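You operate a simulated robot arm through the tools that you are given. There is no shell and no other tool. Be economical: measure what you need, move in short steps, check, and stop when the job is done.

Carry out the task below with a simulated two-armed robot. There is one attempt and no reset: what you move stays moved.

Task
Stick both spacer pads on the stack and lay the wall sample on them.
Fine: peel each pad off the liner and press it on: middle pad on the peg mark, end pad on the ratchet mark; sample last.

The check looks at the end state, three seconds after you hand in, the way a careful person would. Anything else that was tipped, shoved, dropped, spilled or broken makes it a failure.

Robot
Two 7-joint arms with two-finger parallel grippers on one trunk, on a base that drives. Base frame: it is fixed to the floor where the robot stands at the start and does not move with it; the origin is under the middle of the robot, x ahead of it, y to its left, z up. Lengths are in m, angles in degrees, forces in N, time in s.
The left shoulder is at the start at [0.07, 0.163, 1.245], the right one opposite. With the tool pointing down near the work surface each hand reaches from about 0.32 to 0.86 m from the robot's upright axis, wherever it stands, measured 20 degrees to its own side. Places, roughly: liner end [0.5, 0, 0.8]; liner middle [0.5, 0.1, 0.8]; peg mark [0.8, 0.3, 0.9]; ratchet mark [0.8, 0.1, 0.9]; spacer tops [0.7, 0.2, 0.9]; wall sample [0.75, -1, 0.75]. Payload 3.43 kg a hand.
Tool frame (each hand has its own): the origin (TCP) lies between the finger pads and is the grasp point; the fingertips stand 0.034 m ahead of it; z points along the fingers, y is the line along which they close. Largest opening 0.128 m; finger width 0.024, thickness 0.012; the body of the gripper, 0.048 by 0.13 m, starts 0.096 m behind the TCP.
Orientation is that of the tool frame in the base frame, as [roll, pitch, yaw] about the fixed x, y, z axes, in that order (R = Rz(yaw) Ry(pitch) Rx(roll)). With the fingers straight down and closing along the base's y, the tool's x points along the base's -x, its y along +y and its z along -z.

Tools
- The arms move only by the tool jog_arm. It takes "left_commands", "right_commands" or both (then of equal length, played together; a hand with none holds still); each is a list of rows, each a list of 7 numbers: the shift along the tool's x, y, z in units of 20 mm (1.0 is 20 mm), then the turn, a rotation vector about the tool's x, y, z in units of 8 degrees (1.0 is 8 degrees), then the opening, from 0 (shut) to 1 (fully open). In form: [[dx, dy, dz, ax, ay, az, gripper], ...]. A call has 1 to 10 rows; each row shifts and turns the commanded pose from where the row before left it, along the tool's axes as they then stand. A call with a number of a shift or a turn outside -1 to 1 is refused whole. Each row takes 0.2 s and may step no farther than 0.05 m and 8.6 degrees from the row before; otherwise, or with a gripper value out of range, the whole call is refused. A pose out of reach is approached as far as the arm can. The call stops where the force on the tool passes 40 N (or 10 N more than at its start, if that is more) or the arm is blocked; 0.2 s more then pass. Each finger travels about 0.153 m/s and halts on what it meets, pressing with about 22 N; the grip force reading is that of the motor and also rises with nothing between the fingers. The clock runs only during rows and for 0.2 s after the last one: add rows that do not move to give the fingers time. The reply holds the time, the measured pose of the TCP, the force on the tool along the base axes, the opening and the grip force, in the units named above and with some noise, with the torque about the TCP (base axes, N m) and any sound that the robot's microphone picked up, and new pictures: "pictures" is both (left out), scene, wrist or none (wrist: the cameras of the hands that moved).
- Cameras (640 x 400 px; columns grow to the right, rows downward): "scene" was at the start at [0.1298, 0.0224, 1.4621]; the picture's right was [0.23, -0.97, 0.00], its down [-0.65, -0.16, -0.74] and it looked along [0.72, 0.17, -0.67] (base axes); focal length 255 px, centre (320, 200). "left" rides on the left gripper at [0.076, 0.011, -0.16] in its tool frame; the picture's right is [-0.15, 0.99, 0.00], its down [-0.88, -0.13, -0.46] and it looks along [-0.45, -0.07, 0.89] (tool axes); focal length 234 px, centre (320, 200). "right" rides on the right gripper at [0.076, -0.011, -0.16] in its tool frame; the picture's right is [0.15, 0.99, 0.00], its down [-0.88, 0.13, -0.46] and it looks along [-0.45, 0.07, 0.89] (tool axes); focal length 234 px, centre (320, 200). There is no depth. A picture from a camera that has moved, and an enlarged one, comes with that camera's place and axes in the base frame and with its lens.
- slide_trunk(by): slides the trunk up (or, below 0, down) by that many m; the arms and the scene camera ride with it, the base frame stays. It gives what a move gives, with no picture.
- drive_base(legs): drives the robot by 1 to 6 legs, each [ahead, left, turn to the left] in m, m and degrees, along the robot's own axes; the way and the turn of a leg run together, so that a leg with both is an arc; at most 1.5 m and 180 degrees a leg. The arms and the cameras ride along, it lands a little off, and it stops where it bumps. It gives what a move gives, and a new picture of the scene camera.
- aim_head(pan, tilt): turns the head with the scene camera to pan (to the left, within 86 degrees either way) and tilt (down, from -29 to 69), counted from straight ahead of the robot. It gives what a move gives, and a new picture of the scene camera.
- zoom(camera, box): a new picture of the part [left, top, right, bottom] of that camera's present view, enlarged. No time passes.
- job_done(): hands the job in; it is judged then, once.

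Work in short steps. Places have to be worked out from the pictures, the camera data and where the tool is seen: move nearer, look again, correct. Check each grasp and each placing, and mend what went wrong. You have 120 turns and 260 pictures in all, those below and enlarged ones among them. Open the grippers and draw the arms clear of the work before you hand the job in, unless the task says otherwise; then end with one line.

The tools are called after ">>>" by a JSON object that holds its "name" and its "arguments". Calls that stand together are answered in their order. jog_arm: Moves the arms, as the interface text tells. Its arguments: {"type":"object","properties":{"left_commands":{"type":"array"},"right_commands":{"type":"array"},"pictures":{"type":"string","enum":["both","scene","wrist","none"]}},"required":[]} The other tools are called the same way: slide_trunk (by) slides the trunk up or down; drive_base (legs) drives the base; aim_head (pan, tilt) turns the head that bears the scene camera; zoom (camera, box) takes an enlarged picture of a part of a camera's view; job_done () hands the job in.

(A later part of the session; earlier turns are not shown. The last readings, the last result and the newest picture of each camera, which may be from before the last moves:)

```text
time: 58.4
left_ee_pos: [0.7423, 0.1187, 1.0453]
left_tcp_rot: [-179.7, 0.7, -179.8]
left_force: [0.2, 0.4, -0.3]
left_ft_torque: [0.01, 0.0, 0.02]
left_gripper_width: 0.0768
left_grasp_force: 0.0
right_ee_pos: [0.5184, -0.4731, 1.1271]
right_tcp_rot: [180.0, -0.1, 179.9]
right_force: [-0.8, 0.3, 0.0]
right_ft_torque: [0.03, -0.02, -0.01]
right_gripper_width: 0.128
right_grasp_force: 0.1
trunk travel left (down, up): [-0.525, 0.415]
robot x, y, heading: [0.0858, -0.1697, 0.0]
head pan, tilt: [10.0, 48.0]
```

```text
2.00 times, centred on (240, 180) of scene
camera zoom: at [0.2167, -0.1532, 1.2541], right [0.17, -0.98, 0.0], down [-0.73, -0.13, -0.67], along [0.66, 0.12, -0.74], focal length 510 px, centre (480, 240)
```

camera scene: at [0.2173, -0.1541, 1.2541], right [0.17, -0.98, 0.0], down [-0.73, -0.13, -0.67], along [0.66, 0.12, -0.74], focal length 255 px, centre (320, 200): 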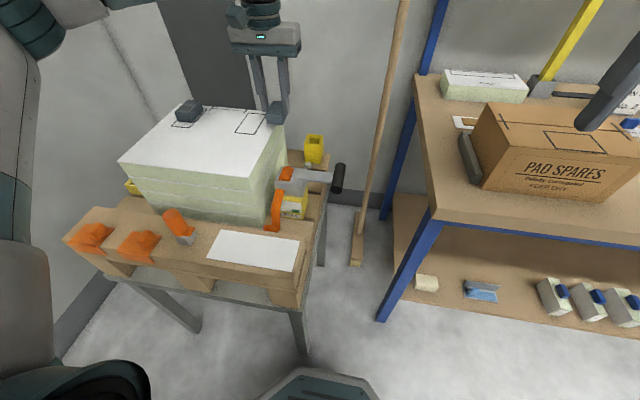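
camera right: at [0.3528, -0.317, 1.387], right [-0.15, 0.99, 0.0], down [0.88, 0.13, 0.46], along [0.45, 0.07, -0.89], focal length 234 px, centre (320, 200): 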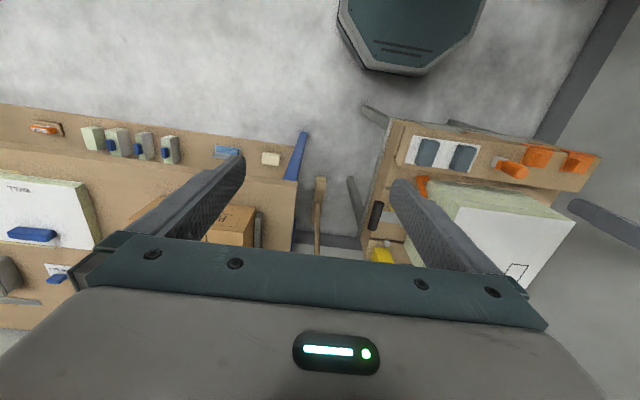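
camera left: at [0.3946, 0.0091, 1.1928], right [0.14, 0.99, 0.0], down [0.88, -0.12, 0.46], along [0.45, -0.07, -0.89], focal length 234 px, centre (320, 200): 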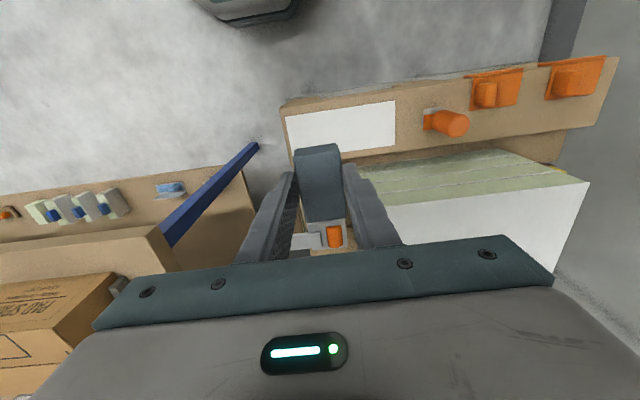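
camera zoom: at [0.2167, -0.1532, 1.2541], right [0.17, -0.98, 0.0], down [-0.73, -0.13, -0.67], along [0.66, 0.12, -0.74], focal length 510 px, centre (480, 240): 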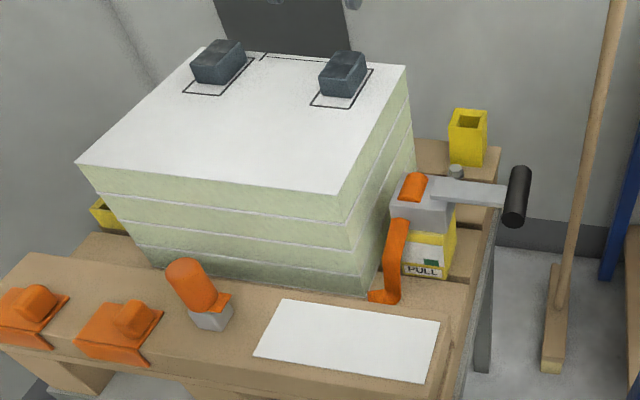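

Both pads are firmly on. Now the wall sample: I drive back and right, then look at the table.

>>> {"name": "drive_base", "arguments": {"legs": [[-0.25, 0, 0], [0, -0.75, 0]]}}

>>> {"name": "aim_head", "arguments": {"pan": 0, "tilt": 40}}

```text
time: 63.9
left_ee_pos: [0.4897, -0.6398, 1.0443]
left_tcp_rot: [-179.8, 0.7, 179.9]
left_force: [0.1, -0.5, 0.7]
left_ft_torque: [0.03, 0.01, -0.02]
left_gripper_width: 0.0771
left_grasp_force: 0.1
right_ee_pos: [0.2628, -1.229, 1.1262]
right_tcp_rot: [-180.0, 0.0, 179.7]
right_force: [0.4, -0.3, -0.3]
right_ft_torque: [0.0, 0.01, -0.01]
right_gripper_width: 0.128
right_grasp_force: 0.2
trunk travel left (down, up): [-0.525, 0.415]
robot x, y, heading: [-0.166, -0.9236, -0.4]
head pan, tilt: [10.0, 48.0]
camera scene: at [-0.0372, -0.9082, 1.2541], right [0.17, -0.99, 0.0], down [-0.73, -0.12, -0.67], along [0.66, 0.11, -0.74], focal length 255 px, centre (320, 200)
```

scene: 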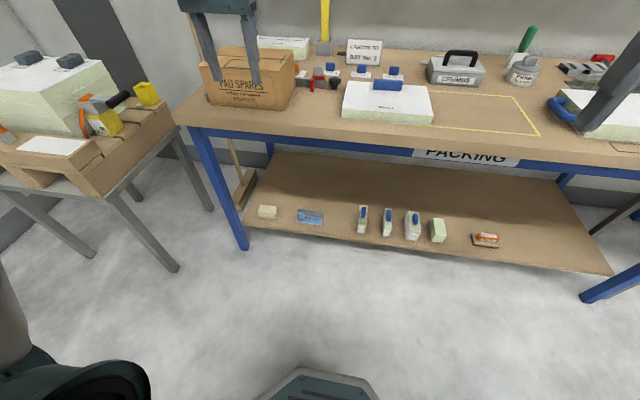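

```text
time: 64.7
left_ee_pos: [0.4891, -0.6399, 1.0449]
left_tcp_rot: [-179.7, 0.7, 179.9]
left_force: [0.4, -0.2, 1.0]
left_ft_torque: [-0.01, 0.01, 0.01]
left_gripper_width: 0.0769
left_grasp_force: 0.1
right_ee_pos: [0.2633, -1.2296, 1.1275]
right_tcp_rot: [-179.9, 0.0, 179.6]
right_force: [0.3, 0.0, 0.2]
right_ft_torque: [-0.01, -0.03, 0.02]
right_gripper_width: 0.1282
right_grasp_force: 0.0
trunk travel left (down, up): [-0.525, 0.415]
robot x, y, heading: [-0.1634, -0.9237, -0.5]
head pan, tilt: [0.0, 40.0]
camera scene: at [-0.0299, -0.9216, 1.2655], right [-0.01, -1.0, 0.0], down [-0.64, 0.0, -0.77], along [0.77, 0.0, -0.64], focal length 255 px, centre (320, 200)
```

scene: 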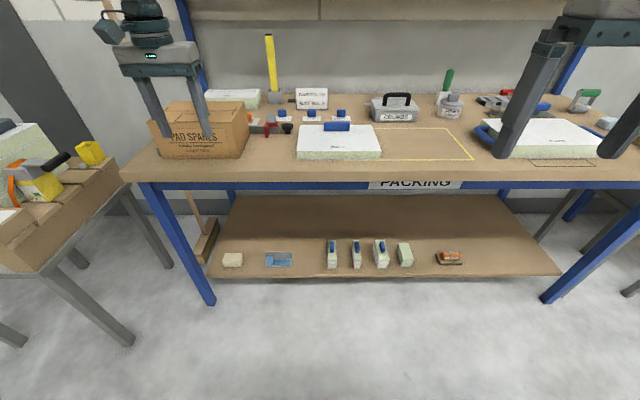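

I zoom the panels on the table to identify the wall sample.

>>> {"name": "zoom", "arguments": {"camera": "scene", "box": [240, 70, 440, 195]}}

>>> {"name": "zoom", "arguments": {"camera": "scene", "box": [430, 60, 640, 190]}}

>>> {"name": "zoom", "arguments": {"camera": "scene", "box": [180, 60, 340, 160]}}

>>> {"name": "zoom", "arguments": {"camera": "scene", "box": [200, 170, 500, 290]}}

```text
3.20 times, centred on (340, 132) of scene
camera zoom: at [-0.0299, -0.9216, 1.2655], right [-0.01, -1.0, 0.0], down [-0.64, 0.0, -0.77], along [0.77, 0.0, -0.64], focal length 816 px, centre (256, 416)
```

zoom: 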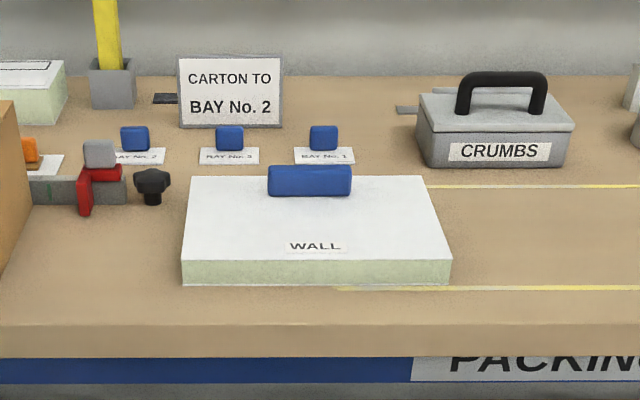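

```text
3.05 times, centred on (535, 125) of scene
camera zoom: at [-0.0299, -0.9216, 1.2655], right [-0.01, -1.0, 0.0], down [-0.64, 0.0, -0.77], along [0.77, 0.0, -0.64], focal length 777 px, centre (-335, 429)
```

zoom: 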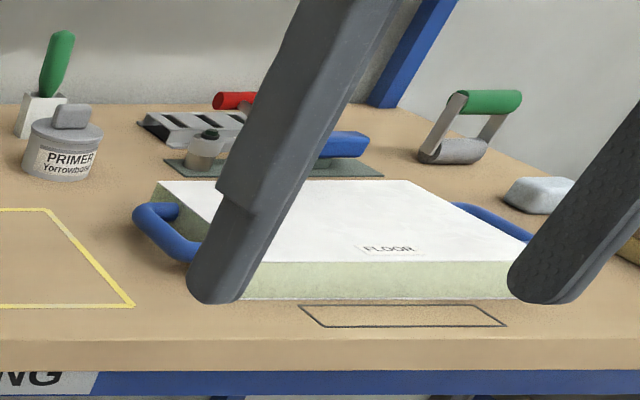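

```text
4.00 times, centred on (260, 110) of scene
camera zoom: at [-0.0299, -0.9216, 1.2655], right [-0.01, -1.0, 0.0], down [-0.64, 0.0, -0.77], along [0.77, 0.0, -0.64], focal length 1020 px, centre (560, 560)
```

zoom: 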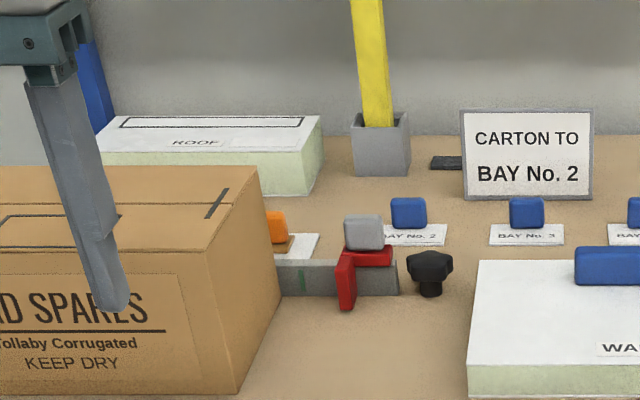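

```text
2.13 times, centred on (350, 230) of scene
camera zoom: at [-0.0299, -0.9216, 1.2655], right [-0.01, -1.0, 0.0], down [-0.64, 0.0, -0.77], along [0.77, 0.0, -0.64], focal length 544 px, centre (256, 136)
```

zoom: 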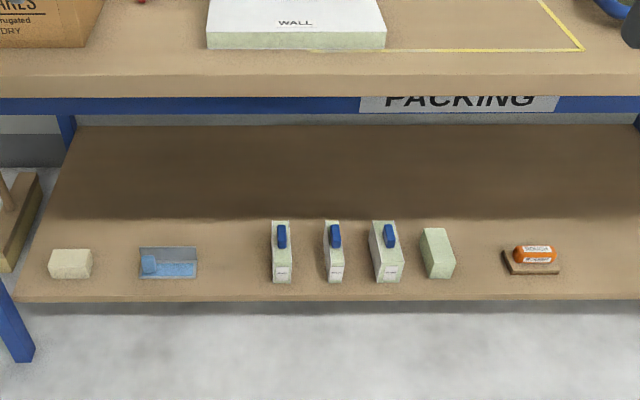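

The WALL sample has a blue handle near its far side, top around z 0.88 and handle near (0.81, -0.985). I raise the left hand and drive over in front, sideways first.

>>> {"name": "jog_arm", "arguments": {"left_commands": [[0, 0, -1, 0, 0.09, 0, 1], [0, 0, -1, 0, 0, 0, 1], [0, 0, -1, 0, 0, 0, 1]], "pictures": "none"}}

>>> {"name": "drive_base", "arguments": {"legs": [[0, -0.28, 0.4], [0.2, 0, 0]]}}

>>> {"name": "zoom", "arguments": {"camera": "left", "box": [0, 0, 640, 400]}}

```text
time: 65.5
left_ee_pos: [0.4892, -0.6372, 1.1056]
left_tcp_rot: [-179.8, -0.1, 179.8]
left_force: [0.1, -0.3, -0.1]
left_ft_torque: [0.01, -0.01, 0.0]
left_gripper_width: 0.128
left_grasp_force: 0.1
right_ee_pos: [0.2622, -1.2307, 1.1262]
right_tcp_rot: [180.0, 0.0, 179.8]
right_force: [0.2, 0.0, 0.4]
right_ft_torque: [-0.01, 0.0, -0.01]
right_gripper_width: 0.1279
right_grasp_force: 0.1
trunk travel left (down, up): [-0.525, 0.415]
robot x, y, heading: [-0.1645, -0.9255, -0.5]
head pan, tilt: [0.0, 40.0]
```

```text
time: 68.6
left_ee_pos: [0.6868, -0.9172, 1.1049]
left_tcp_rot: [-179.7, 0.0, -179.8]
left_force: [0.4, -0.9, 0.2]
left_ft_torque: [0.0, 0.03, 0.01]
left_gripper_width: 0.1278
left_grasp_force: 0.0
right_ee_pos: [0.463, -1.5101, 1.1261]
right_tcp_rot: [-180.0, 0.0, 179.9]
right_force: [-0.1, 0.2, 0.7]
right_ft_torque: [-0.01, 0.03, 0.02]
right_gripper_width: 0.1281
right_grasp_force: 0.1
trunk travel left (down, up): [-0.525, 0.415]
robot x, y, heading: [0.0337, -1.2049, -0.2]
head pan, tilt: [0.0, 40.0]
camera scene: at [0.169, -1.2027, 1.2655], right [0.0, -1.0, 0.0], down [-0.64, 0.0, -0.77], along [0.77, 0.0, -0.64], focal length 255 px, centre (320, 200)
```

scene: 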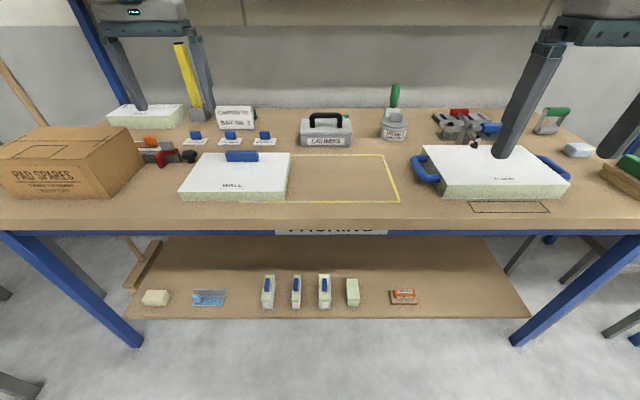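

```text
1.00 times, centred on (320, 200) of left (not enlarged: the box is as wide or as high as the picture)
camera zoom: at [0.6118, -0.9066, 1.2648], right [0.14, 0.99, -0.01], down [0.88, -0.13, 0.46], along [0.45, -0.07, -0.89], focal length 234 px, centre (320, 200)
```

zoom: 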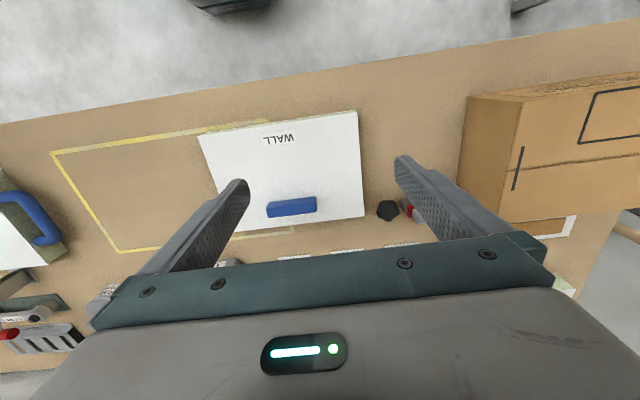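

The WALL sample top is about z 0.87, spanning x 0.665–0.853 and y -0.855 to -1.116; the handle is near (0.804, -0.985), long in y. I'll grip the handle front-to-back: drive closer and turn the tool 90°.

>>> {"name": "jog_arm", "arguments": {"left_commands": [[0, 0, 0, 0, 0, 1, 0.6], [0, 0, 0, 0, 0, 1, 0.6], [0, 0, 0, 0, 0, 1, 0.6], [0, 0, 0, 0, 0, 1, 0.6], [0, 0, 0, 0, 0, 1, 0.6], [0, 0, 0, 0, 0, 1, 0.6], [0, 0, 0, 0, 0, 1, 0.6], [0, 0, 0, 0, 0, 1, 0.6], [0, 0, 0, 0, 0, 1, 0.6], [0, 0, 0, 0, 0, 1, 0.6]], "pictures": "none"}}

>>> {"name": "drive_base", "arguments": {"legs": [[0.1, 0, 0.2]]}}

```text
time: 70.8
left_ee_pos: [0.6867, -0.9175, 1.1038]
left_tcp_rot: [-179.9, 0.3, 100.0]
left_force: [0.1, 0.1, -1.1]
left_ft_torque: [-0.02, -0.03, 0.0]
left_gripper_width: 0.0766
left_grasp_force: 0.1
right_ee_pos: [0.4625, -1.51, 1.1264]
right_tcp_rot: [-179.9, -0.1, 179.9]
right_force: [0.0, 0.4, 0.3]
right_ft_torque: [-0.01, -0.03, 0.01]
right_gripper_width: 0.128
right_grasp_force: 0.0
trunk travel left (down, up): [-0.525, 0.415]
robot x, y, heading: [0.0333, -1.2018, -0.1]
head pan, tilt: [0.0, 40.0]
```

```text
time: 72.0
left_ee_pos: [0.7844, -0.9157, 1.1045]
left_tcp_rot: [-179.9, 0.3, 100.2]
left_force: [-0.4, -0.3, 0.3]
left_ft_torque: [0.0, 0.03, -0.02]
left_gripper_width: 0.0767
left_grasp_force: 0.0
right_ee_pos: [0.5616, -1.5082, 1.1271]
right_tcp_rot: [-180.0, 0.0, -179.9]
right_force: [0.0, 0.0, -0.6]
right_ft_torque: [0.03, 0.01, -0.04]
right_gripper_width: 0.1281
right_grasp_force: 0.1
trunk travel left (down, up): [-0.525, 0.415]
robot x, y, heading: [0.1331, -1.2034, 0.1]
head pan, tilt: [0.0, 40.0]
camera scene: at [0.2676, -1.2023, 1.2655], right [0.0, -1.0, 0.0], down [-0.64, 0.0, -0.77], along [0.77, 0.0, -0.64], focal length 255 px, centre (320, 200)
```

scene: 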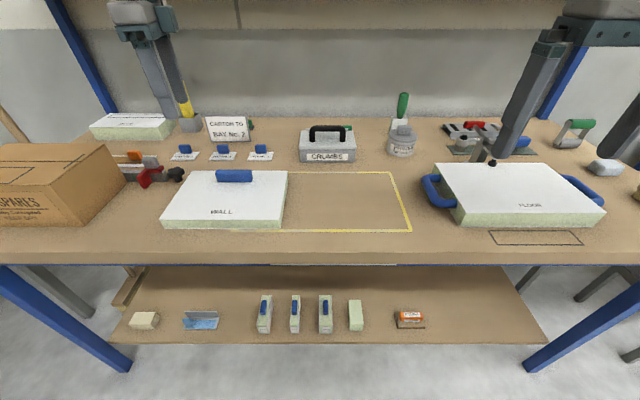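

Finish the turn and move over the handle for a close view.

>>> {"name": "jog_arm", "arguments": {"left_commands": [[0, 0, 0, 0, 0, 0.64, 0.6], [0, 0, 0, 0, 0, 0.64, 0.6], [-0.9, 0.25, 0.8, 0, 0, 0, 0.6], [-0.9, 0.25, 0.8, 0, 0, 0, 0.6], [-0.9, 0.25, 0.8, 0, 0, 0, 0.6], [-0.8, 0.25, 0.8, 0, 0, 0, 0.6], [0, 0, 0.5, 0, 0, 0, 0.6]], "pictures": "wrist"}}

>>> {"name": "zoom", "arguments": {"camera": "scene", "box": [140, 120, 320, 240]}}

```text
time: 73.5
left_ee_pos: [0.7958, -0.966, 1.0457]
left_tcp_rot: [-180.0, 0.3, 90.1]
left_force: [-0.2, -0.4, -0.3]
left_ft_torque: [-0.01, 0.01, -0.02]
left_gripper_width: 0.0768
left_grasp_force: 0.2
left hand out of reach, approached as far as the arm can: row 5, 6
right_ee_pos: [0.5624, -1.5087, 1.1268]
right_tcp_rot: [-179.9, -0.1, -179.9]
right_force: [0.1, -1.0, -0.2]
right_ft_torque: [-0.02, 0.01, -0.02]
right_gripper_width: 0.1282
right_grasp_force: 0.1
trunk travel left (down, up): [-0.525, 0.415]
robot x, y, heading: [0.1325, -1.2041, -0.0]
head pan, tilt: [0.0, 40.0]
camera left: at [0.8084, -0.8903, 1.2055], right [0.99, -0.15, 0.0], down [-0.13, -0.88, 0.46], along [-0.07, -0.46, -0.89], focal length 234 px, centre (320, 200)
```

left: 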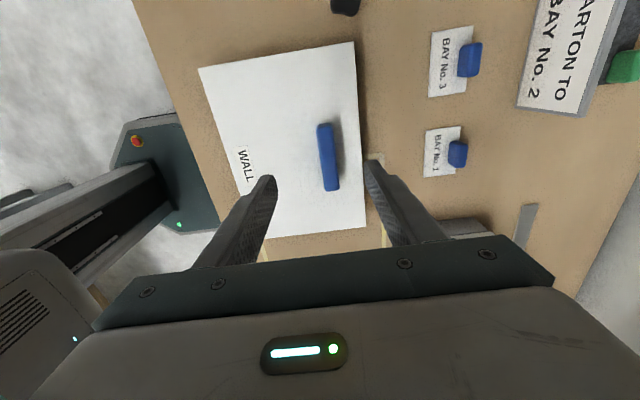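

```text
3.33 times, centred on (230, 180) of scene
camera zoom: at [0.2672, -1.2021, 1.2655], right [0.0, -1.0, 0.0], down [-0.64, 0.0, -0.77], along [0.77, 0.0, -0.64], focal length 850 px, centre (620, 267)
```

zoom: 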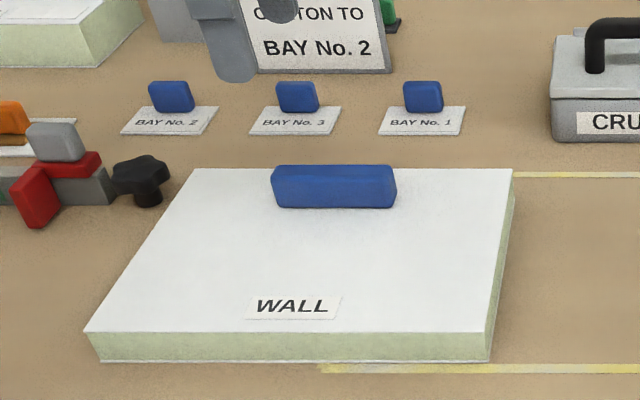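

Out of reach again at this lateral angle; I shift the robot right so the handle lies more to its left.

>>> {"name": "drive_base", "arguments": {"legs": [[0, -0.1, 0]]}}

>>> {"name": "jog_arm", "arguments": {"left_commands": [[0.8, 0.1, 0.5, 0, 0, 0, 0.6], [0.8, 0.1, 0.5, 0, 0, 0, 0.6], [0.8, 0.1, 0.5, 0, 0, 0, 0.6], [0.8, 0.1, 0.5, 0, 0, 0, 0.6], [0.8, 0.1, 0.5, 0, 0, 0, 0.6]], "pictures": "wrist"}}

```text
time: 74.7
left_ee_pos: [0.796, -1.0667, 1.0455]
left_tcp_rot: [180.0, 0.2, 90.2]
left_force: [-0.6, 0.2, -0.2]
left_ft_torque: [0.06, 0.03, -0.02]
left_gripper_width: 0.0767
left_grasp_force: 0.1
right_ee_pos: [0.5627, -1.6092, 1.1275]
right_tcp_rot: [180.0, 0.0, -179.9]
right_force: [-0.3, -0.8, 0.4]
right_ft_torque: [0.04, 0.01, 0.0]
right_gripper_width: 0.128
right_grasp_force: 0.0
trunk travel left (down, up): [-0.525, 0.415]
robot x, y, heading: [0.1323, -1.3003, 0.3]
head pan, tilt: [0.0, 40.0]
camera scene: at [0.2672, -1.303, 1.2655], right [0.0, -1.0, 0.0], down [-0.64, 0.0, -0.77], along [0.77, 0.0, -0.64], focal length 255 px, centre (320, 200)
```

scene: 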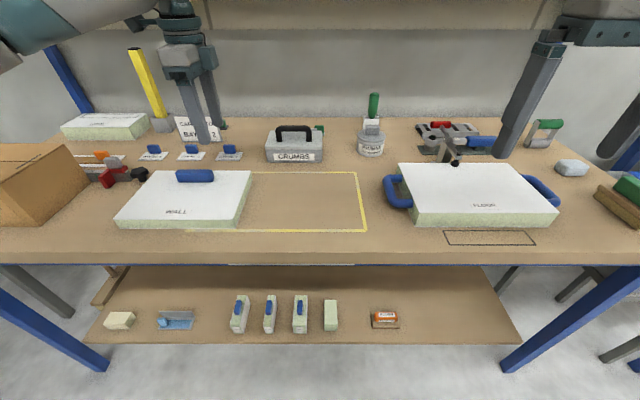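

```text
time: 75.9
left_ee_pos: [0.807, -0.9857, 0.9951]
left_tcp_rot: [179.9, 0.4, 90.0]
left_force: [-0.6, 0.5, -0.7]
left_ft_torque: [0.02, 0.03, -0.01]
left_gripper_width: 0.0767
left_grasp_force: 0.0
right_ee_pos: [0.5624, -1.6079, 1.1264]
right_tcp_rot: [-180.0, 0.0, -180.0]
right_force: [-0.5, 0.4, 0.5]
right_ft_torque: [-0.01, -0.02, -0.01]
right_gripper_width: 0.1281
right_grasp_force: 0.0
trunk travel left (down, up): [-0.525, 0.415]
robot x, y, heading: [0.1323, -1.3066, 0.1]
head pan, tilt: [0.0, 40.0]
camera left: at [0.8177, -0.9098, 1.1556], right [0.99, -0.14, 0.0], down [-0.13, -0.88, 0.46], along [-0.07, -0.46, -0.89], focal length 234 px, centre (320, 200)
```

left: 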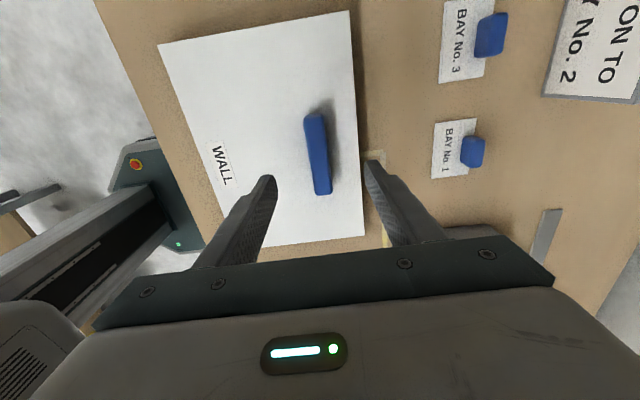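

Handle is near (0.805, -0.982). I descend partway and look.

>>> {"name": "jog_arm", "arguments": {"left_commands": [[0.1, -0.1, 0.75, 0, 0, 0, 0.5], [0, 0, 0.75, 0, 0, 0, 0.5], [0, 0, 0.75, 0, 0, 0, 0.5], [0, 0, 0.75, 0, 0, 0, 0.5]], "pictures": "none"}}

>>> {"name": "zoom", "arguments": {"camera": "left", "box": [200, 80, 440, 240]}}

>>> {"name": "zoom", "arguments": {"camera": "scene", "box": [110, 110, 270, 235]}}

```text
time: 76.9
left_ee_pos: [0.8051, -0.9837, 0.9357]
left_tcp_rot: [-179.9, 0.4, 90.0]
left_force: [-1.0, 0.1, -0.3]
left_ft_torque: [-0.04, -0.01, 0.0]
left_gripper_width: 0.0641
left_grasp_force: 0.0
right_ee_pos: [0.563, -1.6075, 1.1262]
right_tcp_rot: [180.0, 0.0, -179.8]
right_force: [-0.2, 0.6, -0.6]
right_ft_torque: [-0.02, -0.03, 0.05]
right_gripper_width: 0.1282
right_grasp_force: 0.0
trunk travel left (down, up): [-0.525, 0.415]
robot x, y, heading: [0.1329, -1.3064, 0.2]
head pan, tilt: [0.0, 40.0]
```

```text
2.50 times, centred on (320, 160) of left
camera zoom: at [0.8159, -0.9084, 1.0948], right [0.99, -0.14, 0.0], down [-0.13, -0.88, 0.46], along [-0.07, -0.46, -0.89], focal length 585 px, centre (320, 300)
```

zoom: 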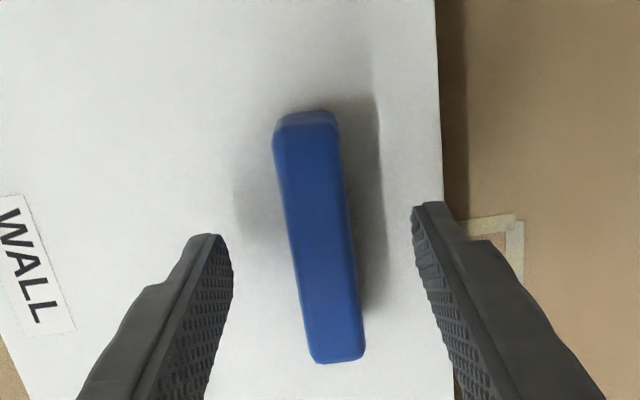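

```text
3.20 times, centred on (190, 172) of scene
camera zoom: at [0.2674, -1.3024, 1.2655], right [0.0, -1.0, 0.0], down [-0.64, 0.0, -0.77], along [0.77, 0.0, -0.64], focal length 816 px, centre (736, 288)
```

zoom: 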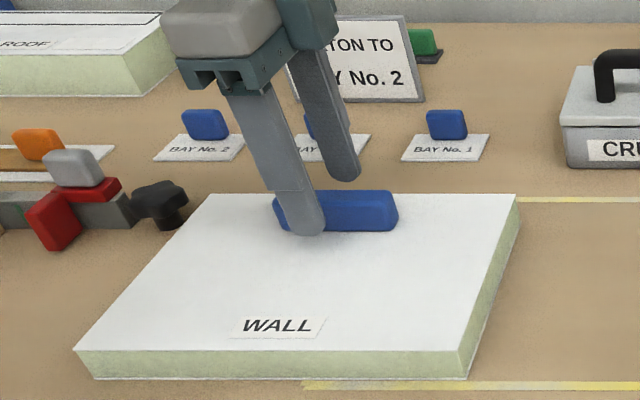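

Aligned. I lower the tips to just above the sample face and close on the handle.

>>> {"name": "jog_arm", "arguments": {"left_commands": [[0, 0, 0.4, 0, 0, 0, 0.5], [0, 0, 0.4, 0, 0, 0, 0.5], [0, 0, 0, 0, 0, 0, 0.35], [0, 0, 0, 0, 0, 0, 0.2], [0, 0, 0, 0, 0, 0, 0.1], [0, 0, 0, 0, 0, 0, 0], [0, 0, 0, 0, 0, 0, 0]], "pictures": "none"}}

>>> {"name": "zoom", "arguments": {"camera": "left", "box": [200, 80, 440, 240]}}

>>> {"name": "zoom", "arguments": {"camera": "scene", "box": [110, 110, 270, 235]}}

```text
time: 78.5
left_ee_pos: [0.8054, -0.9846, 0.9201]
left_tcp_rot: [180.0, 0.3, 90.1]
left_force: [0.4, -0.5, 0.2]
left_ft_torque: [-0.01, -0.04, -0.12]
left_gripper_width: 0.0219
left_grasp_force: 21.6
right_ee_pos: [0.5635, -1.6083, 1.1265]
right_tcp_rot: [179.9, 0.0, -179.9]
right_force: [-0.5, 0.1, 0.0]
right_ft_torque: [0.02, -0.02, -0.05]
right_gripper_width: 0.1281
right_grasp_force: 0.0
trunk travel left (down, up): [-0.525, 0.415]
robot x, y, heading: [0.1317, -1.3071, 0.2]
head pan, tilt: [0.0, 40.0]
```

```text
2.50 times, centred on (320, 160) of left
camera zoom: at [0.8157, -0.909, 1.0792], right [0.99, -0.14, 0.0], down [-0.13, -0.88, 0.46], along [-0.07, -0.46, -0.89], focal length 585 px, centre (320, 300)
```

zoom: 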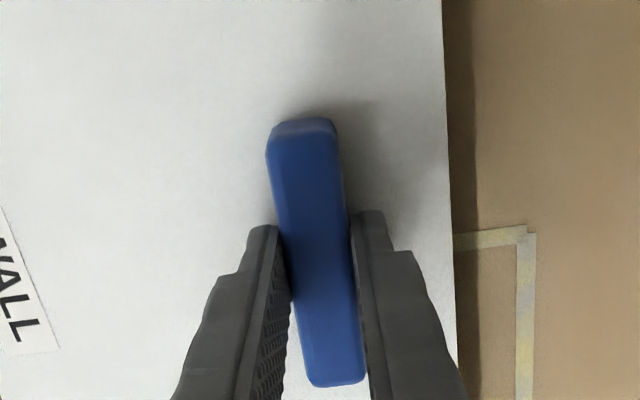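

```text
3.20 times, centred on (190, 172) of scene
camera zoom: at [0.2673, -1.3025, 1.2655], right [0.0, -1.0, 0.0], down [-0.64, 0.0, -0.77], along [0.77, 0.0, -0.64], focal length 816 px, centre (736, 288)
```

zoom: 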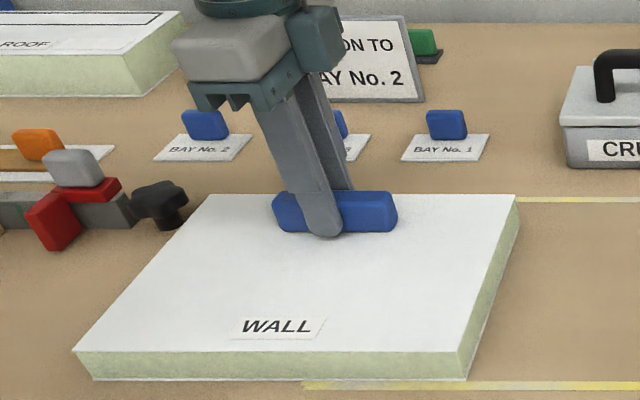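

Gripped at 0.022 m. Lift slightly and check force, torque and tilt.

>>> {"name": "jog_arm", "arguments": {"left_commands": [[0, 0, -0.2, 0, 0, 0, 0], [0, 0, -0.3, 0, 0, 0, 0], [0, 0, -0.5, 0, 0, 0, 0], [0, 0, 0, 0, 0, 0, 0], [0, 0, 0, 0, 0, 0, 0]], "pictures": "none"}}

>>> {"name": "zoom", "arguments": {"camera": "scene", "box": [110, 110, 270, 235]}}

```text
time: 79.7
left_ee_pos: [0.8043, -0.9843, 0.9385]
left_tcp_rot: [-179.9, 0.3, 90.1]
left_force: [-0.1, 1.0, -4.4]
left_ft_torque: [0.03, -0.15, 0.0]
left_gripper_width: 0.0219
left_grasp_force: 21.7
right_ee_pos: [0.5631, -1.6076, 1.1263]
right_tcp_rot: [-180.0, 0.1, -179.9]
right_force: [0.5, -0.2, 0.9]
right_ft_torque: [0.02, -0.06, 0.04]
right_gripper_width: 0.1279
right_grasp_force: 0.0
trunk travel left (down, up): [-0.525, 0.415]
robot x, y, heading: [0.1337, -1.3051, -0.0]
head pan, tilt: [0.0, 40.0]
```

```text
3.20 times, centred on (190, 172) of scene
camera zoom: at [0.2675, -1.3024, 1.2655], right [0.0, -1.0, 0.0], down [-0.64, 0.0, -0.77], along [0.77, 0.0, -0.64], focal length 816 px, centre (736, 288)
```

zoom: 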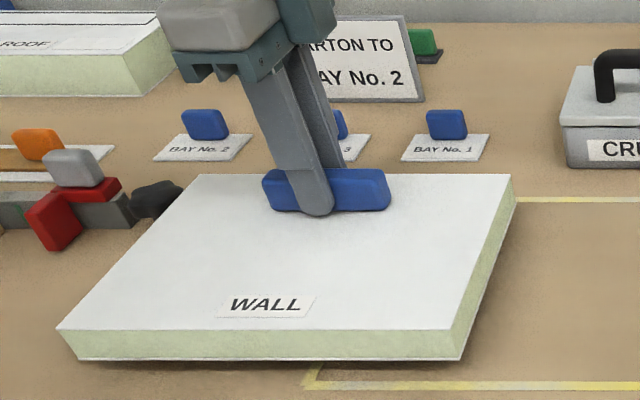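

About 0.45 kg, nearly level, with the centre of mass roughly 35 mm toward me from the handle. I lift it high, then drive back, left, and toward the stack.

>>> {"name": "jog_arm", "arguments": {"left_commands": [[0, 0, -0.8, 0, 0, 0, 0], [0, 0, -0.9, 0, 0, 0, 0], [0, 0, -0.9, 0, 0, 0, 0], [0, 0, -0.9, 0, 0, 0, 0], [0, 0, -0.9, 0, 0, 0, 0], [0, 0, -0.9, 0, 0, 0, 0], [0, 0, -0.9, 0, 0, 0, 0]], "pictures": "scene"}}

>>> {"name": "drive_base", "arguments": {"legs": [[-0.36, 0, 0]]}}

```text
time: 81.3
left_ee_pos: [0.8045, -0.9852, 1.0632]
left_tcp_rot: [180.0, 0.3, 90.0]
left_force: [0.4, 0.2, -3.3]
left_ft_torque: [0.0, -0.18, 0.02]
left_gripper_width: 0.0216
left_grasp_force: 21.9
right_ee_pos: [0.5624, -1.6093, 1.1254]
right_tcp_rot: [180.0, 0.0, 180.0]
right_force: [0.1, 0.3, 0.9]
right_ft_torque: [0.02, 0.02, 0.0]
right_gripper_width: 0.1281
right_grasp_force: 0.0
trunk travel left (down, up): [-0.525, 0.415]
robot x, y, heading: [0.1325, -1.3071, 0.3]
head pan, tilt: [0.0, 40.0]
camera scene: at [0.2674, -1.3025, 1.2655], right [0.0, -1.0, 0.0], down [-0.64, 0.0, -0.77], along [0.77, 0.0, -0.64], focal length 255 px, centre (320, 200)
```

scene: 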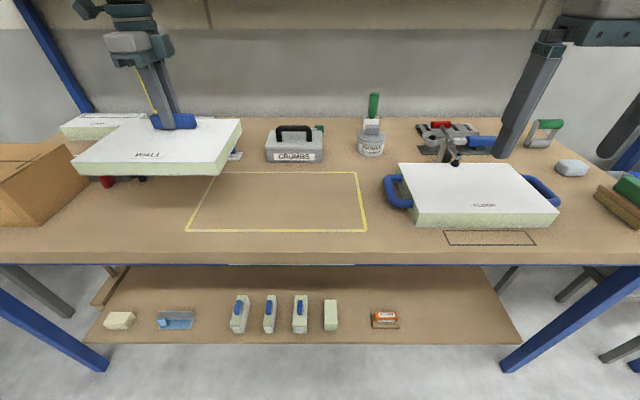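

```text
time: 83.6
left_ee_pos: [0.4469, -0.9848, 1.0631]
left_tcp_rot: [-180.0, 0.3, 90.1]
left_force: [-1.0, 0.5, -2.6]
left_ft_torque: [0.01, -0.16, 0.01]
left_gripper_width: 0.0217
left_grasp_force: 21.8
right_ee_pos: [0.2062, -1.6096, 1.1265]
right_tcp_rot: [-179.9, 0.0, -179.9]
right_force: [0.9, -0.6, -0.3]
right_ft_torque: [-0.02, -0.04, -0.01]
right_gripper_width: 0.1282
right_grasp_force: 0.0
trunk travel left (down, up): [-0.525, 0.415]
robot x, y, heading: [-0.2252, -1.3077, 0.2]
head pan, tilt: [0.0, 40.0]
camera scene: at [-0.0903, -1.3029, 1.2655], right [0.0, -1.0, 0.0], down [-0.64, 0.0, -0.77], along [0.77, 0.0, -0.64], focal length 255 px, centre (320, 200)
```

scene: 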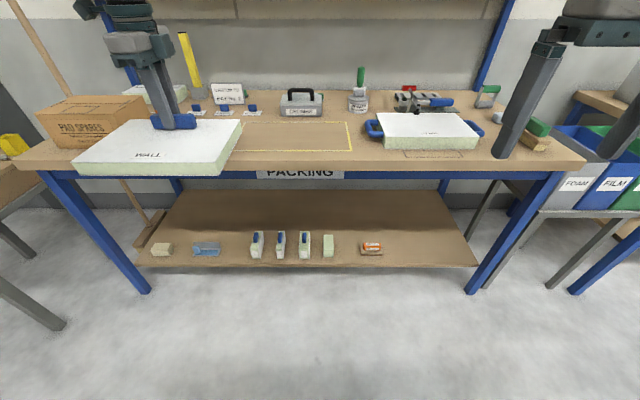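

CoM is about 45 mm from the handle, i.e. the sample's centre. I drive left along the clear aisle.

>>> {"name": "drive_base", "arguments": {"legs": [[0, 1.19, 0]]}}

>>> {"name": "aim_head", "arguments": {"pan": 12, "tilt": 40}}

```text
time: 89.6
left_ee_pos: [0.454, 0.1822, 1.0625]
left_tcp_rot: [-179.9, 0.3, 89.5]
left_force: [-0.8, 1.2, -3.7]
left_ft_torque: [-0.01, -0.15, 0.01]
left_gripper_width: 0.0216
left_grasp_force: 21.5
right_ee_pos: [0.2053, -0.4392, 1.127]
right_tcp_rot: [180.0, 0.0, 179.6]
right_force: [0.3, -0.4, -0.2]
right_ft_torque: [-0.03, 0.0, -0.01]
right_gripper_width: 0.1277
right_grasp_force: 0.0
trunk travel left (down, up): [-0.525, 0.415]
robot x, y, heading: [-0.2211, -0.1333, -0.2]
head pan, tilt: [0.0, 40.0]
camera scene: at [-0.0864, -0.1305, 1.2655], right [-0.01, -1.0, 0.0], down [-0.64, 0.01, -0.77], along [0.77, -0.01, -0.64], focal length 255 px, centre (320, 200)
```

scene: 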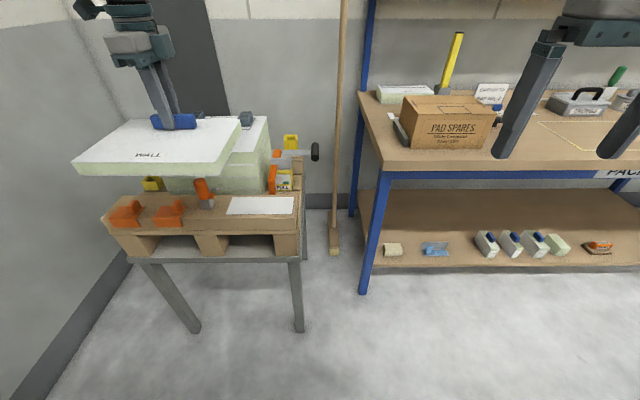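

```text
time: 90.3
left_ee_pos: [0.4537, 0.1832, 1.0623]
left_tcp_rot: [-179.9, 0.2, 89.5]
left_force: [0.1, -0.5, -3.9]
left_ft_torque: [0.0, -0.19, -0.01]
left_gripper_width: 0.0217
left_grasp_force: 21.9
right_ee_pos: [0.2069, -0.4398, 1.1258]
right_tcp_rot: [-179.9, 0.0, 179.6]
right_force: [-0.5, 0.8, 0.0]
right_ft_torque: [-0.02, 0.02, -0.03]
right_gripper_width: 0.1281
right_grasp_force: 0.0
trunk travel left (down, up): [-0.525, 0.415]
robot x, y, heading: [-0.2204, -0.129, -0.6]
head pan, tilt: [12.0, 40.0]
camera scene: at [-0.0881, -0.113, 1.2655], right [0.2, -0.98, 0.0], down [-0.63, -0.13, -0.77], along [0.75, 0.15, -0.64], focal length 255 px, centre (320, 200)
```

scene: 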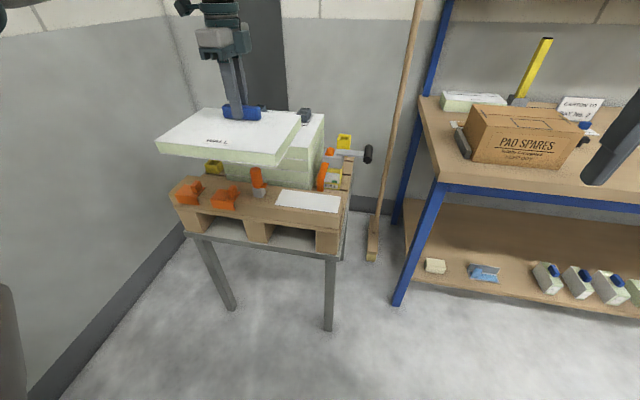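

Clear path. Drive forward to bring the sample above the pads.

>>> {"name": "drive_base", "arguments": {"legs": [[0.33, 0.02, 0.4]]}}

>>> {"name": "zoom", "arguments": {"camera": "scene", "box": [140, 40, 380, 220]}}

```text
time: 92.5
left_ee_pos: [0.7793, 0.2057, 1.0629]
left_tcp_rot: [-179.9, 0.4, 89.9]
left_force: [-0.3, 0.4, -3.8]
left_ft_torque: [0.02, -0.14, -0.02]
left_gripper_width: 0.0216
left_grasp_force: 21.8
right_ee_pos: [0.5348, -0.4171, 1.1265]
right_tcp_rot: [-179.9, 0.0, 180.0]
right_force: [0.7, -0.9, 0.8]
right_ft_torque: [0.02, 0.01, 0.0]
right_gripper_width: 0.1279
right_grasp_force: 0.0
trunk travel left (down, up): [-0.525, 0.415]
robot x, y, heading: [0.1079, -0.115, -0.2]
head pan, tilt: [12.0, 40.0]
camera scene: at [0.2393, -0.0936, 1.2655], right [0.21, -0.98, 0.0], down [-0.63, -0.13, -0.77], along [0.75, 0.16, -0.64], focal length 255 px, centre (320, 200)
```

scene: 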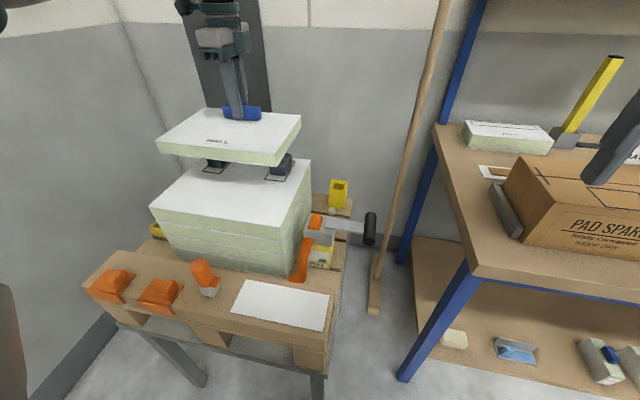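

```text
2.22 times, centred on (260, 130) of scene
camera zoom: at [0.2393, -0.0936, 1.2655], right [0.21, -0.98, 0.0], down [-0.63, -0.13, -0.77], along [0.75, 0.16, -0.64], focal length 567 px, centre (453, 356)
```

zoom: 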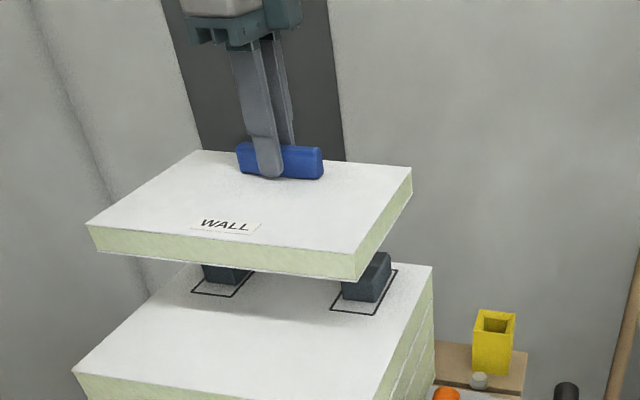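

Shift forward 30 mm and descend partway.

>>> {"name": "jog_arm", "arguments": {"left_commands": [[0, 0.75, 0.3, 0, 0, 0, 0], [-0.1, 0.75, 0.3, 0, 0, 0, 0], [0, 0, 0.5, 0, 0, 0, 0], [0, 0, 0.5, 0, 0, 0, 0], [0, 0, 0.5, 0, 0, 0, 0], [0, 0, 0, 0, 0, 0, 0]], "pictures": "wrist"}}

>>> {"name": "zoom", "arguments": {"camera": "scene", "box": [140, 60, 340, 190]}}

```text
time: 93.9
left_ee_pos: [0.8085, 0.2041, 1.0217]
left_tcp_rot: [-180.0, 0.4, 89.8]
left_force: [-0.1, -0.2, -4.3]
left_ft_torque: [-0.01, -0.18, -0.04]
left_gripper_width: 0.0221
left_grasp_force: 22.1
right_ee_pos: [0.534, -0.4172, 1.1257]
right_tcp_rot: [-179.9, 0.0, 179.9]
right_force: [0.0, 0.0, -0.2]
right_ft_torque: [0.01, -0.03, -0.01]
right_gripper_width: 0.1278
right_grasp_force: 0.0
trunk travel left (down, up): [-0.525, 0.415]
robot x, y, heading: [0.1058, -0.1151, -0.2]
head pan, tilt: [12.0, 40.0]
camera left: at [0.821, 0.2788, 1.1807], right [0.99, -0.15, 0.0], down [-0.13, -0.88, 0.46], along [-0.07, -0.46, -0.89], focal length 234 px, centre (320, 200)
```

left: 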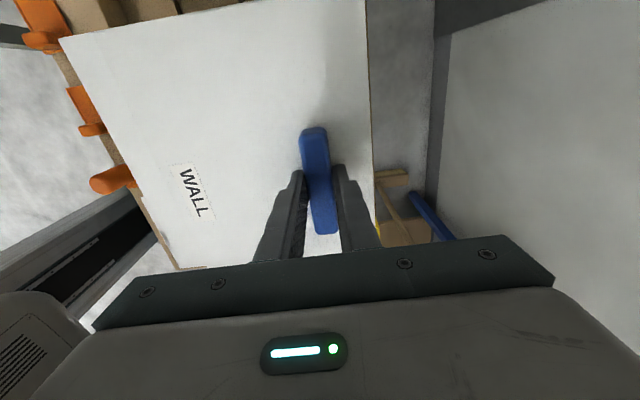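

```text
3.08 times, centred on (240, 125) of scene
camera zoom: at [0.2388, -0.0936, 1.2655], right [0.21, -0.98, 0.0], down [-0.63, -0.13, -0.77], along [0.75, 0.16, -0.64], focal length 785 px, centre (566, 431)
```

zoom: 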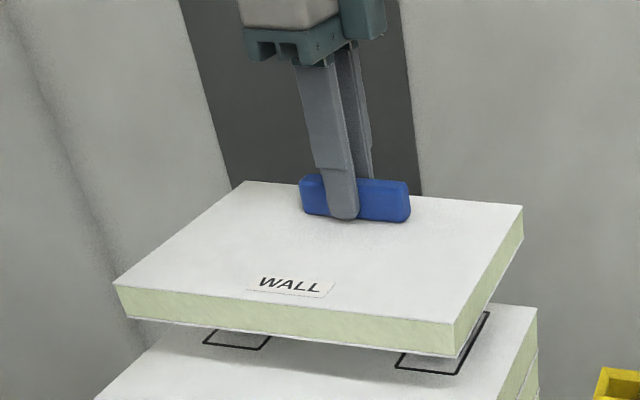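

Sample is level and centred on (0.764, 0.206), right over the pads. I lower gently until contact.

>>> {"name": "jog_arm", "arguments": {"left_commands": [[0, 0, 0.4, 0, 0, 0, 0], [0, 0, 0.3, 0, 0, 0, 0], [0, 0, 0.1, 0, 0, 0, 0], [0, 0, 0.1, 0, 0, 0, 0], [0, 0, 0.1, 0, 0, 0, 0], [0, 0, 0.1, 0, 0, 0, 0]], "pictures": "none"}}

>>> {"name": "zoom", "arguments": {"camera": "scene", "box": [140, 60, 340, 190]}}

```text
time: 95.3
left_ee_pos: [0.8093, 0.2032, 0.9997]
left_tcp_rot: [179.9, 0.3, 89.9]
left_force: [-1.2, -0.2, -3.7]
left_ft_torque: [0.02, -0.17, 0.0]
left_gripper_width: 0.0217
left_grasp_force: 21.9
right_ee_pos: [0.5342, -0.4174, 1.1262]
right_tcp_rot: [-179.9, 0.1, 179.9]
right_force: [-0.5, 0.1, 0.3]
right_ft_torque: [0.01, -0.01, -0.02]
right_gripper_width: 0.1279
right_grasp_force: 0.1
trunk travel left (down, up): [-0.525, 0.415]
robot x, y, heading: [0.1089, -0.1158, 0.0]
head pan, tilt: [12.0, 40.0]
```

```text
3.08 times, centred on (240, 125) of scene
camera zoom: at [0.239, -0.0936, 1.2655], right [0.21, -0.98, 0.0], down [-0.63, -0.13, -0.77], along [0.75, 0.16, -0.64], focal length 785 px, centre (566, 431)
```

zoom: 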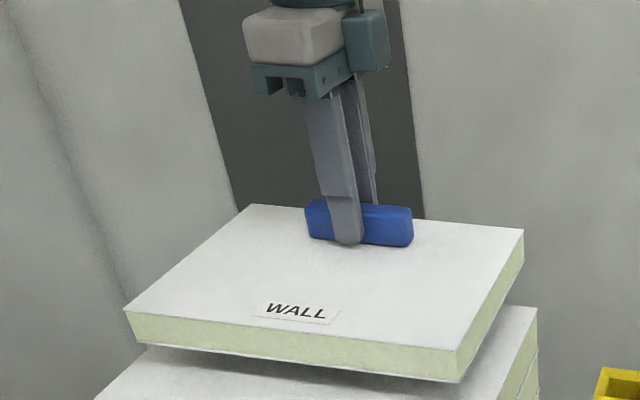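

Not yet in contact (force still the weight). Keep lowering in 1–2 mm steps.

>>> {"name": "jog_arm", "arguments": {"left_commands": [[0, 0, 0.08, 0, 0, 0, 0], [0, 0, 0.08, 0, 0, 0, 0], [0, 0, 0, 0, 0, 0, 0]], "pictures": "none"}}

>>> {"name": "jog_arm", "arguments": {"left_commands": [[0, 0, 0.06, 0, 0, 0, 0], [0, 0, 0.06, 0, 0, 0, 0], [0, 0, 0, 0, 0, 0, 0]], "pictures": "none"}}

```text
time: 96.1
left_ee_pos: [0.8088, 0.2031, 0.9963]
left_tcp_rot: [179.8, 0.3, 89.9]
left_force: [3.1, 1.2, 5.7]
left_ft_torque: [-0.16, 0.05, 0.0]
left_gripper_width: 0.0218
left_grasp_force: 21.6
right_ee_pos: [0.5343, -0.4174, 1.1259]
right_tcp_rot: [-180.0, 0.0, 179.9]
right_force: [-0.7, -0.1, 0.4]
right_ft_torque: [-0.01, 0.0, -0.01]
right_gripper_width: 0.1279
right_grasp_force: 0.0
trunk travel left (down, up): [-0.525, 0.415]
robot x, y, heading: [0.1041, -0.1158, -0.3]
head pan, tilt: [12.0, 40.0]
```

```text
time: 96.9
left_ee_pos: [0.807, 0.203, 0.9951]
left_tcp_rot: [179.7, 0.3, 89.9]
left_force: [7.9, 3.3, 21.6]
left_ft_torque: [0.09, 0.05, -0.01]
left_gripper_width: 0.022
left_grasp_force: 21.9
right_ee_pos: [0.5343, -0.419, 1.1271]
right_tcp_rot: [179.9, 0.1, 179.8]
right_force: [-0.3, 0.7, 0.0]
right_ft_torque: [0.0, -0.01, -0.01]
right_gripper_width: 0.1281
right_grasp_force: 0.1
trunk travel left (down, up): [-0.525, 0.415]
robot x, y, heading: [0.1076, -0.1145, 0.0]
head pan, tilt: [12.0, 40.0]
```

Contact made, sitting on both pads. I relieve the pressure, open gently, and look before withdrawing.

>>> {"name": "jog_arm", "arguments": {"left_commands": [[0, 0, -0.06, 0, 0, 0, 0], [0, 0, 0, 0, 0, 0, 0.25], [0, 0, 0, 0, 0, 0, 0.4], [0, 0, 0, 0, 0, 0, 0.4], [0, 0, 0, 0, 0, 0, 0.4]], "pictures": "none"}}

>>> {"name": "zoom", "arguments": {"camera": "scene", "box": [140, 60, 340, 190]}}

>>> {"name": "zoom", "arguments": {"camera": "left", "box": [200, 80, 440, 240]}}

```text
time: 98.1
left_ee_pos: [0.8073, 0.2033, 0.9945]
left_tcp_rot: [-179.9, 0.3, 89.8]
left_force: [0.2, -0.4, -0.3]
left_ft_torque: [0.01, -0.02, 0.01]
left_gripper_width: 0.0513
left_grasp_force: 0.1
right_ee_pos: [0.5346, -0.4173, 1.1272]
right_tcp_rot: [-179.9, 0.0, 179.9]
right_force: [0.2, -0.6, 0.3]
right_ft_torque: [0.01, -0.03, 0.02]
right_gripper_width: 0.1281
right_grasp_force: 0.1
trunk travel left (down, up): [-0.525, 0.415]
robot x, y, heading: [0.1061, -0.1104, -0.1]
head pan, tilt: [12.0, 40.0]
```

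```text
3.08 times, centred on (240, 125) of scene
camera zoom: at [0.2385, -0.0937, 1.2655], right [0.21, -0.98, 0.0], down [-0.63, -0.13, -0.77], along [0.75, 0.16, -0.64], focal length 785 px, centre (566, 431)
```

zoom: 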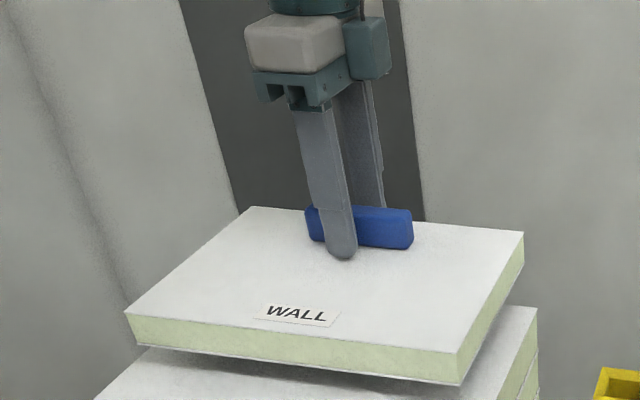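

```text
2.50 times, centred on (320, 160) of left
camera zoom: at [0.8202, 0.2788, 1.1545], right [0.99, -0.15, 0.0], down [-0.13, -0.88, 0.46], along [-0.07, -0.46, -0.89], focal length 585 px, centre (320, 300)
```

zoom: 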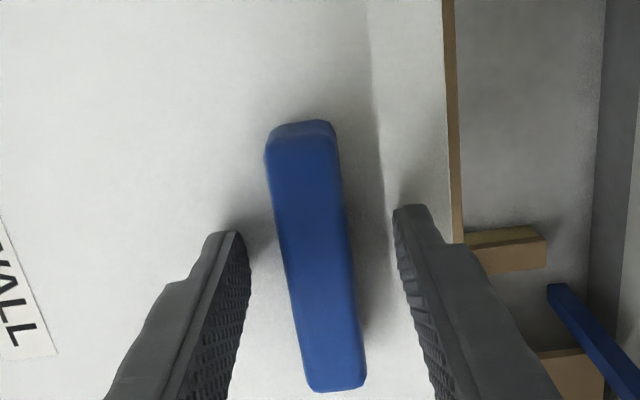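

The sample rests stably after release. I withdraw straight up and check.

>>> {"name": "jog_arm", "arguments": {"left_commands": [[0, 0, -0.5, 0, 0, 0, 0.4], [0, 0, -1, 0, 0, 0, 0.4], [0, 0, -1, 0, 0, 0, 0.4], [0, 0, -1, 0, 0, 0, 0.4], [0, 0, -1, 0, 0, 0, 0.4], [0, 0, -1, 0, 0, 0, 0.4]], "pictures": "none"}}

>>> {"name": "drive_base", "arguments": {"legs": [[-0.3, 0, 0]]}}

>>> {"name": "zoom", "arguments": {"camera": "scene", "box": [150, 80, 370, 260]}}

```text
time: 99.5
left_ee_pos: [0.8048, 0.2224, 1.1087]
left_tcp_rot: [180.0, 0.4, 90.0]
left_force: [0.2, -0.1, -0.1]
left_ft_torque: [-0.03, -0.02, 0.04]
left_gripper_width: 0.0509
left_grasp_force: 0.0
left hand out of reach, approached as far as the arm can: row 6
right_ee_pos: [0.5333, -0.4178, 1.1273]
right_tcp_rot: [180.0, 0.0, 179.9]
right_force: [-0.2, 0.1, 0.4]
right_ft_torque: [0.0, -0.05, 0.02]
right_gripper_width: 0.1278
right_grasp_force: 0.1
trunk travel left (down, up): [-0.525, 0.415]
robot x, y, heading: [0.1115, -0.1133, -0.2]
head pan, tilt: [12.0, 40.0]
```

```text
time: 101.5
left_ee_pos: [0.5045, 0.2209, 1.1085]
left_tcp_rot: [-180.0, 0.3, 89.8]
left_force: [-1.4, -1.6, -0.5]
left_ft_torque: [0.02, -0.03, 0.0]
left_gripper_width: 0.0512
left_grasp_force: 0.0
right_ee_pos: [0.2321, -0.4179, 1.1263]
right_tcp_rot: [180.0, 0.0, 179.8]
right_force: [0.0, -0.6, 0.0]
right_ft_torque: [0.04, -0.02, -0.01]
right_gripper_width: 0.1282
right_grasp_force: 0.0
trunk travel left (down, up): [-0.525, 0.415]
robot x, y, heading: [-0.1956, -0.1132, -0.3]
head pan, tilt: [12.0, 40.0]
camera scene: at [-0.0623, -0.0931, 1.2656], right [0.2, -0.98, 0.0], down [-0.63, -0.13, -0.77], along [0.75, 0.16, -0.64], focal length 255 px, centre (320, 200)
```

scene: 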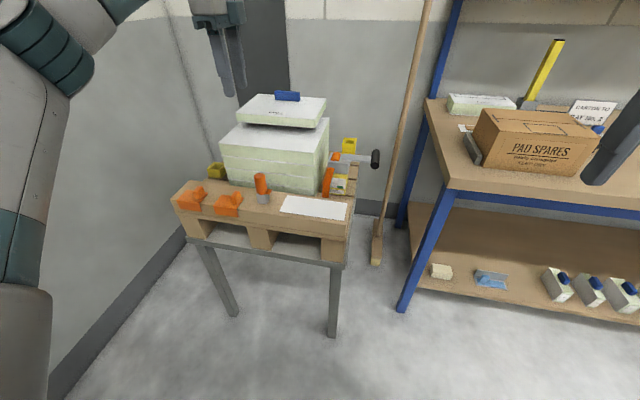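

```text
2.22 times, centred on (260, 170) of scene
camera zoom: at [-0.0623, -0.0931, 1.2656], right [0.2, -0.98, 0.0], down [-0.63, -0.13, -0.77], along [0.75, 0.16, -0.64], focal length 567 px, centre (453, 267)
```

zoom: 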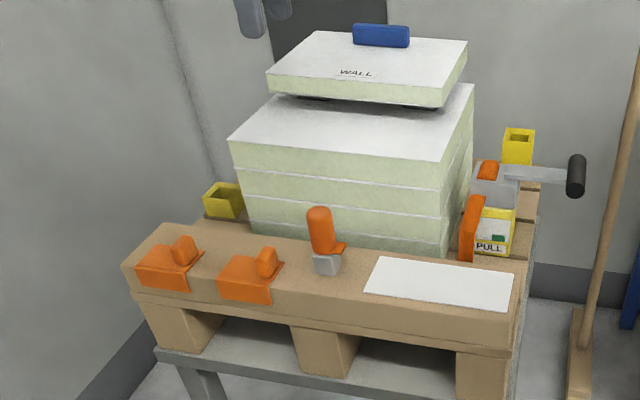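

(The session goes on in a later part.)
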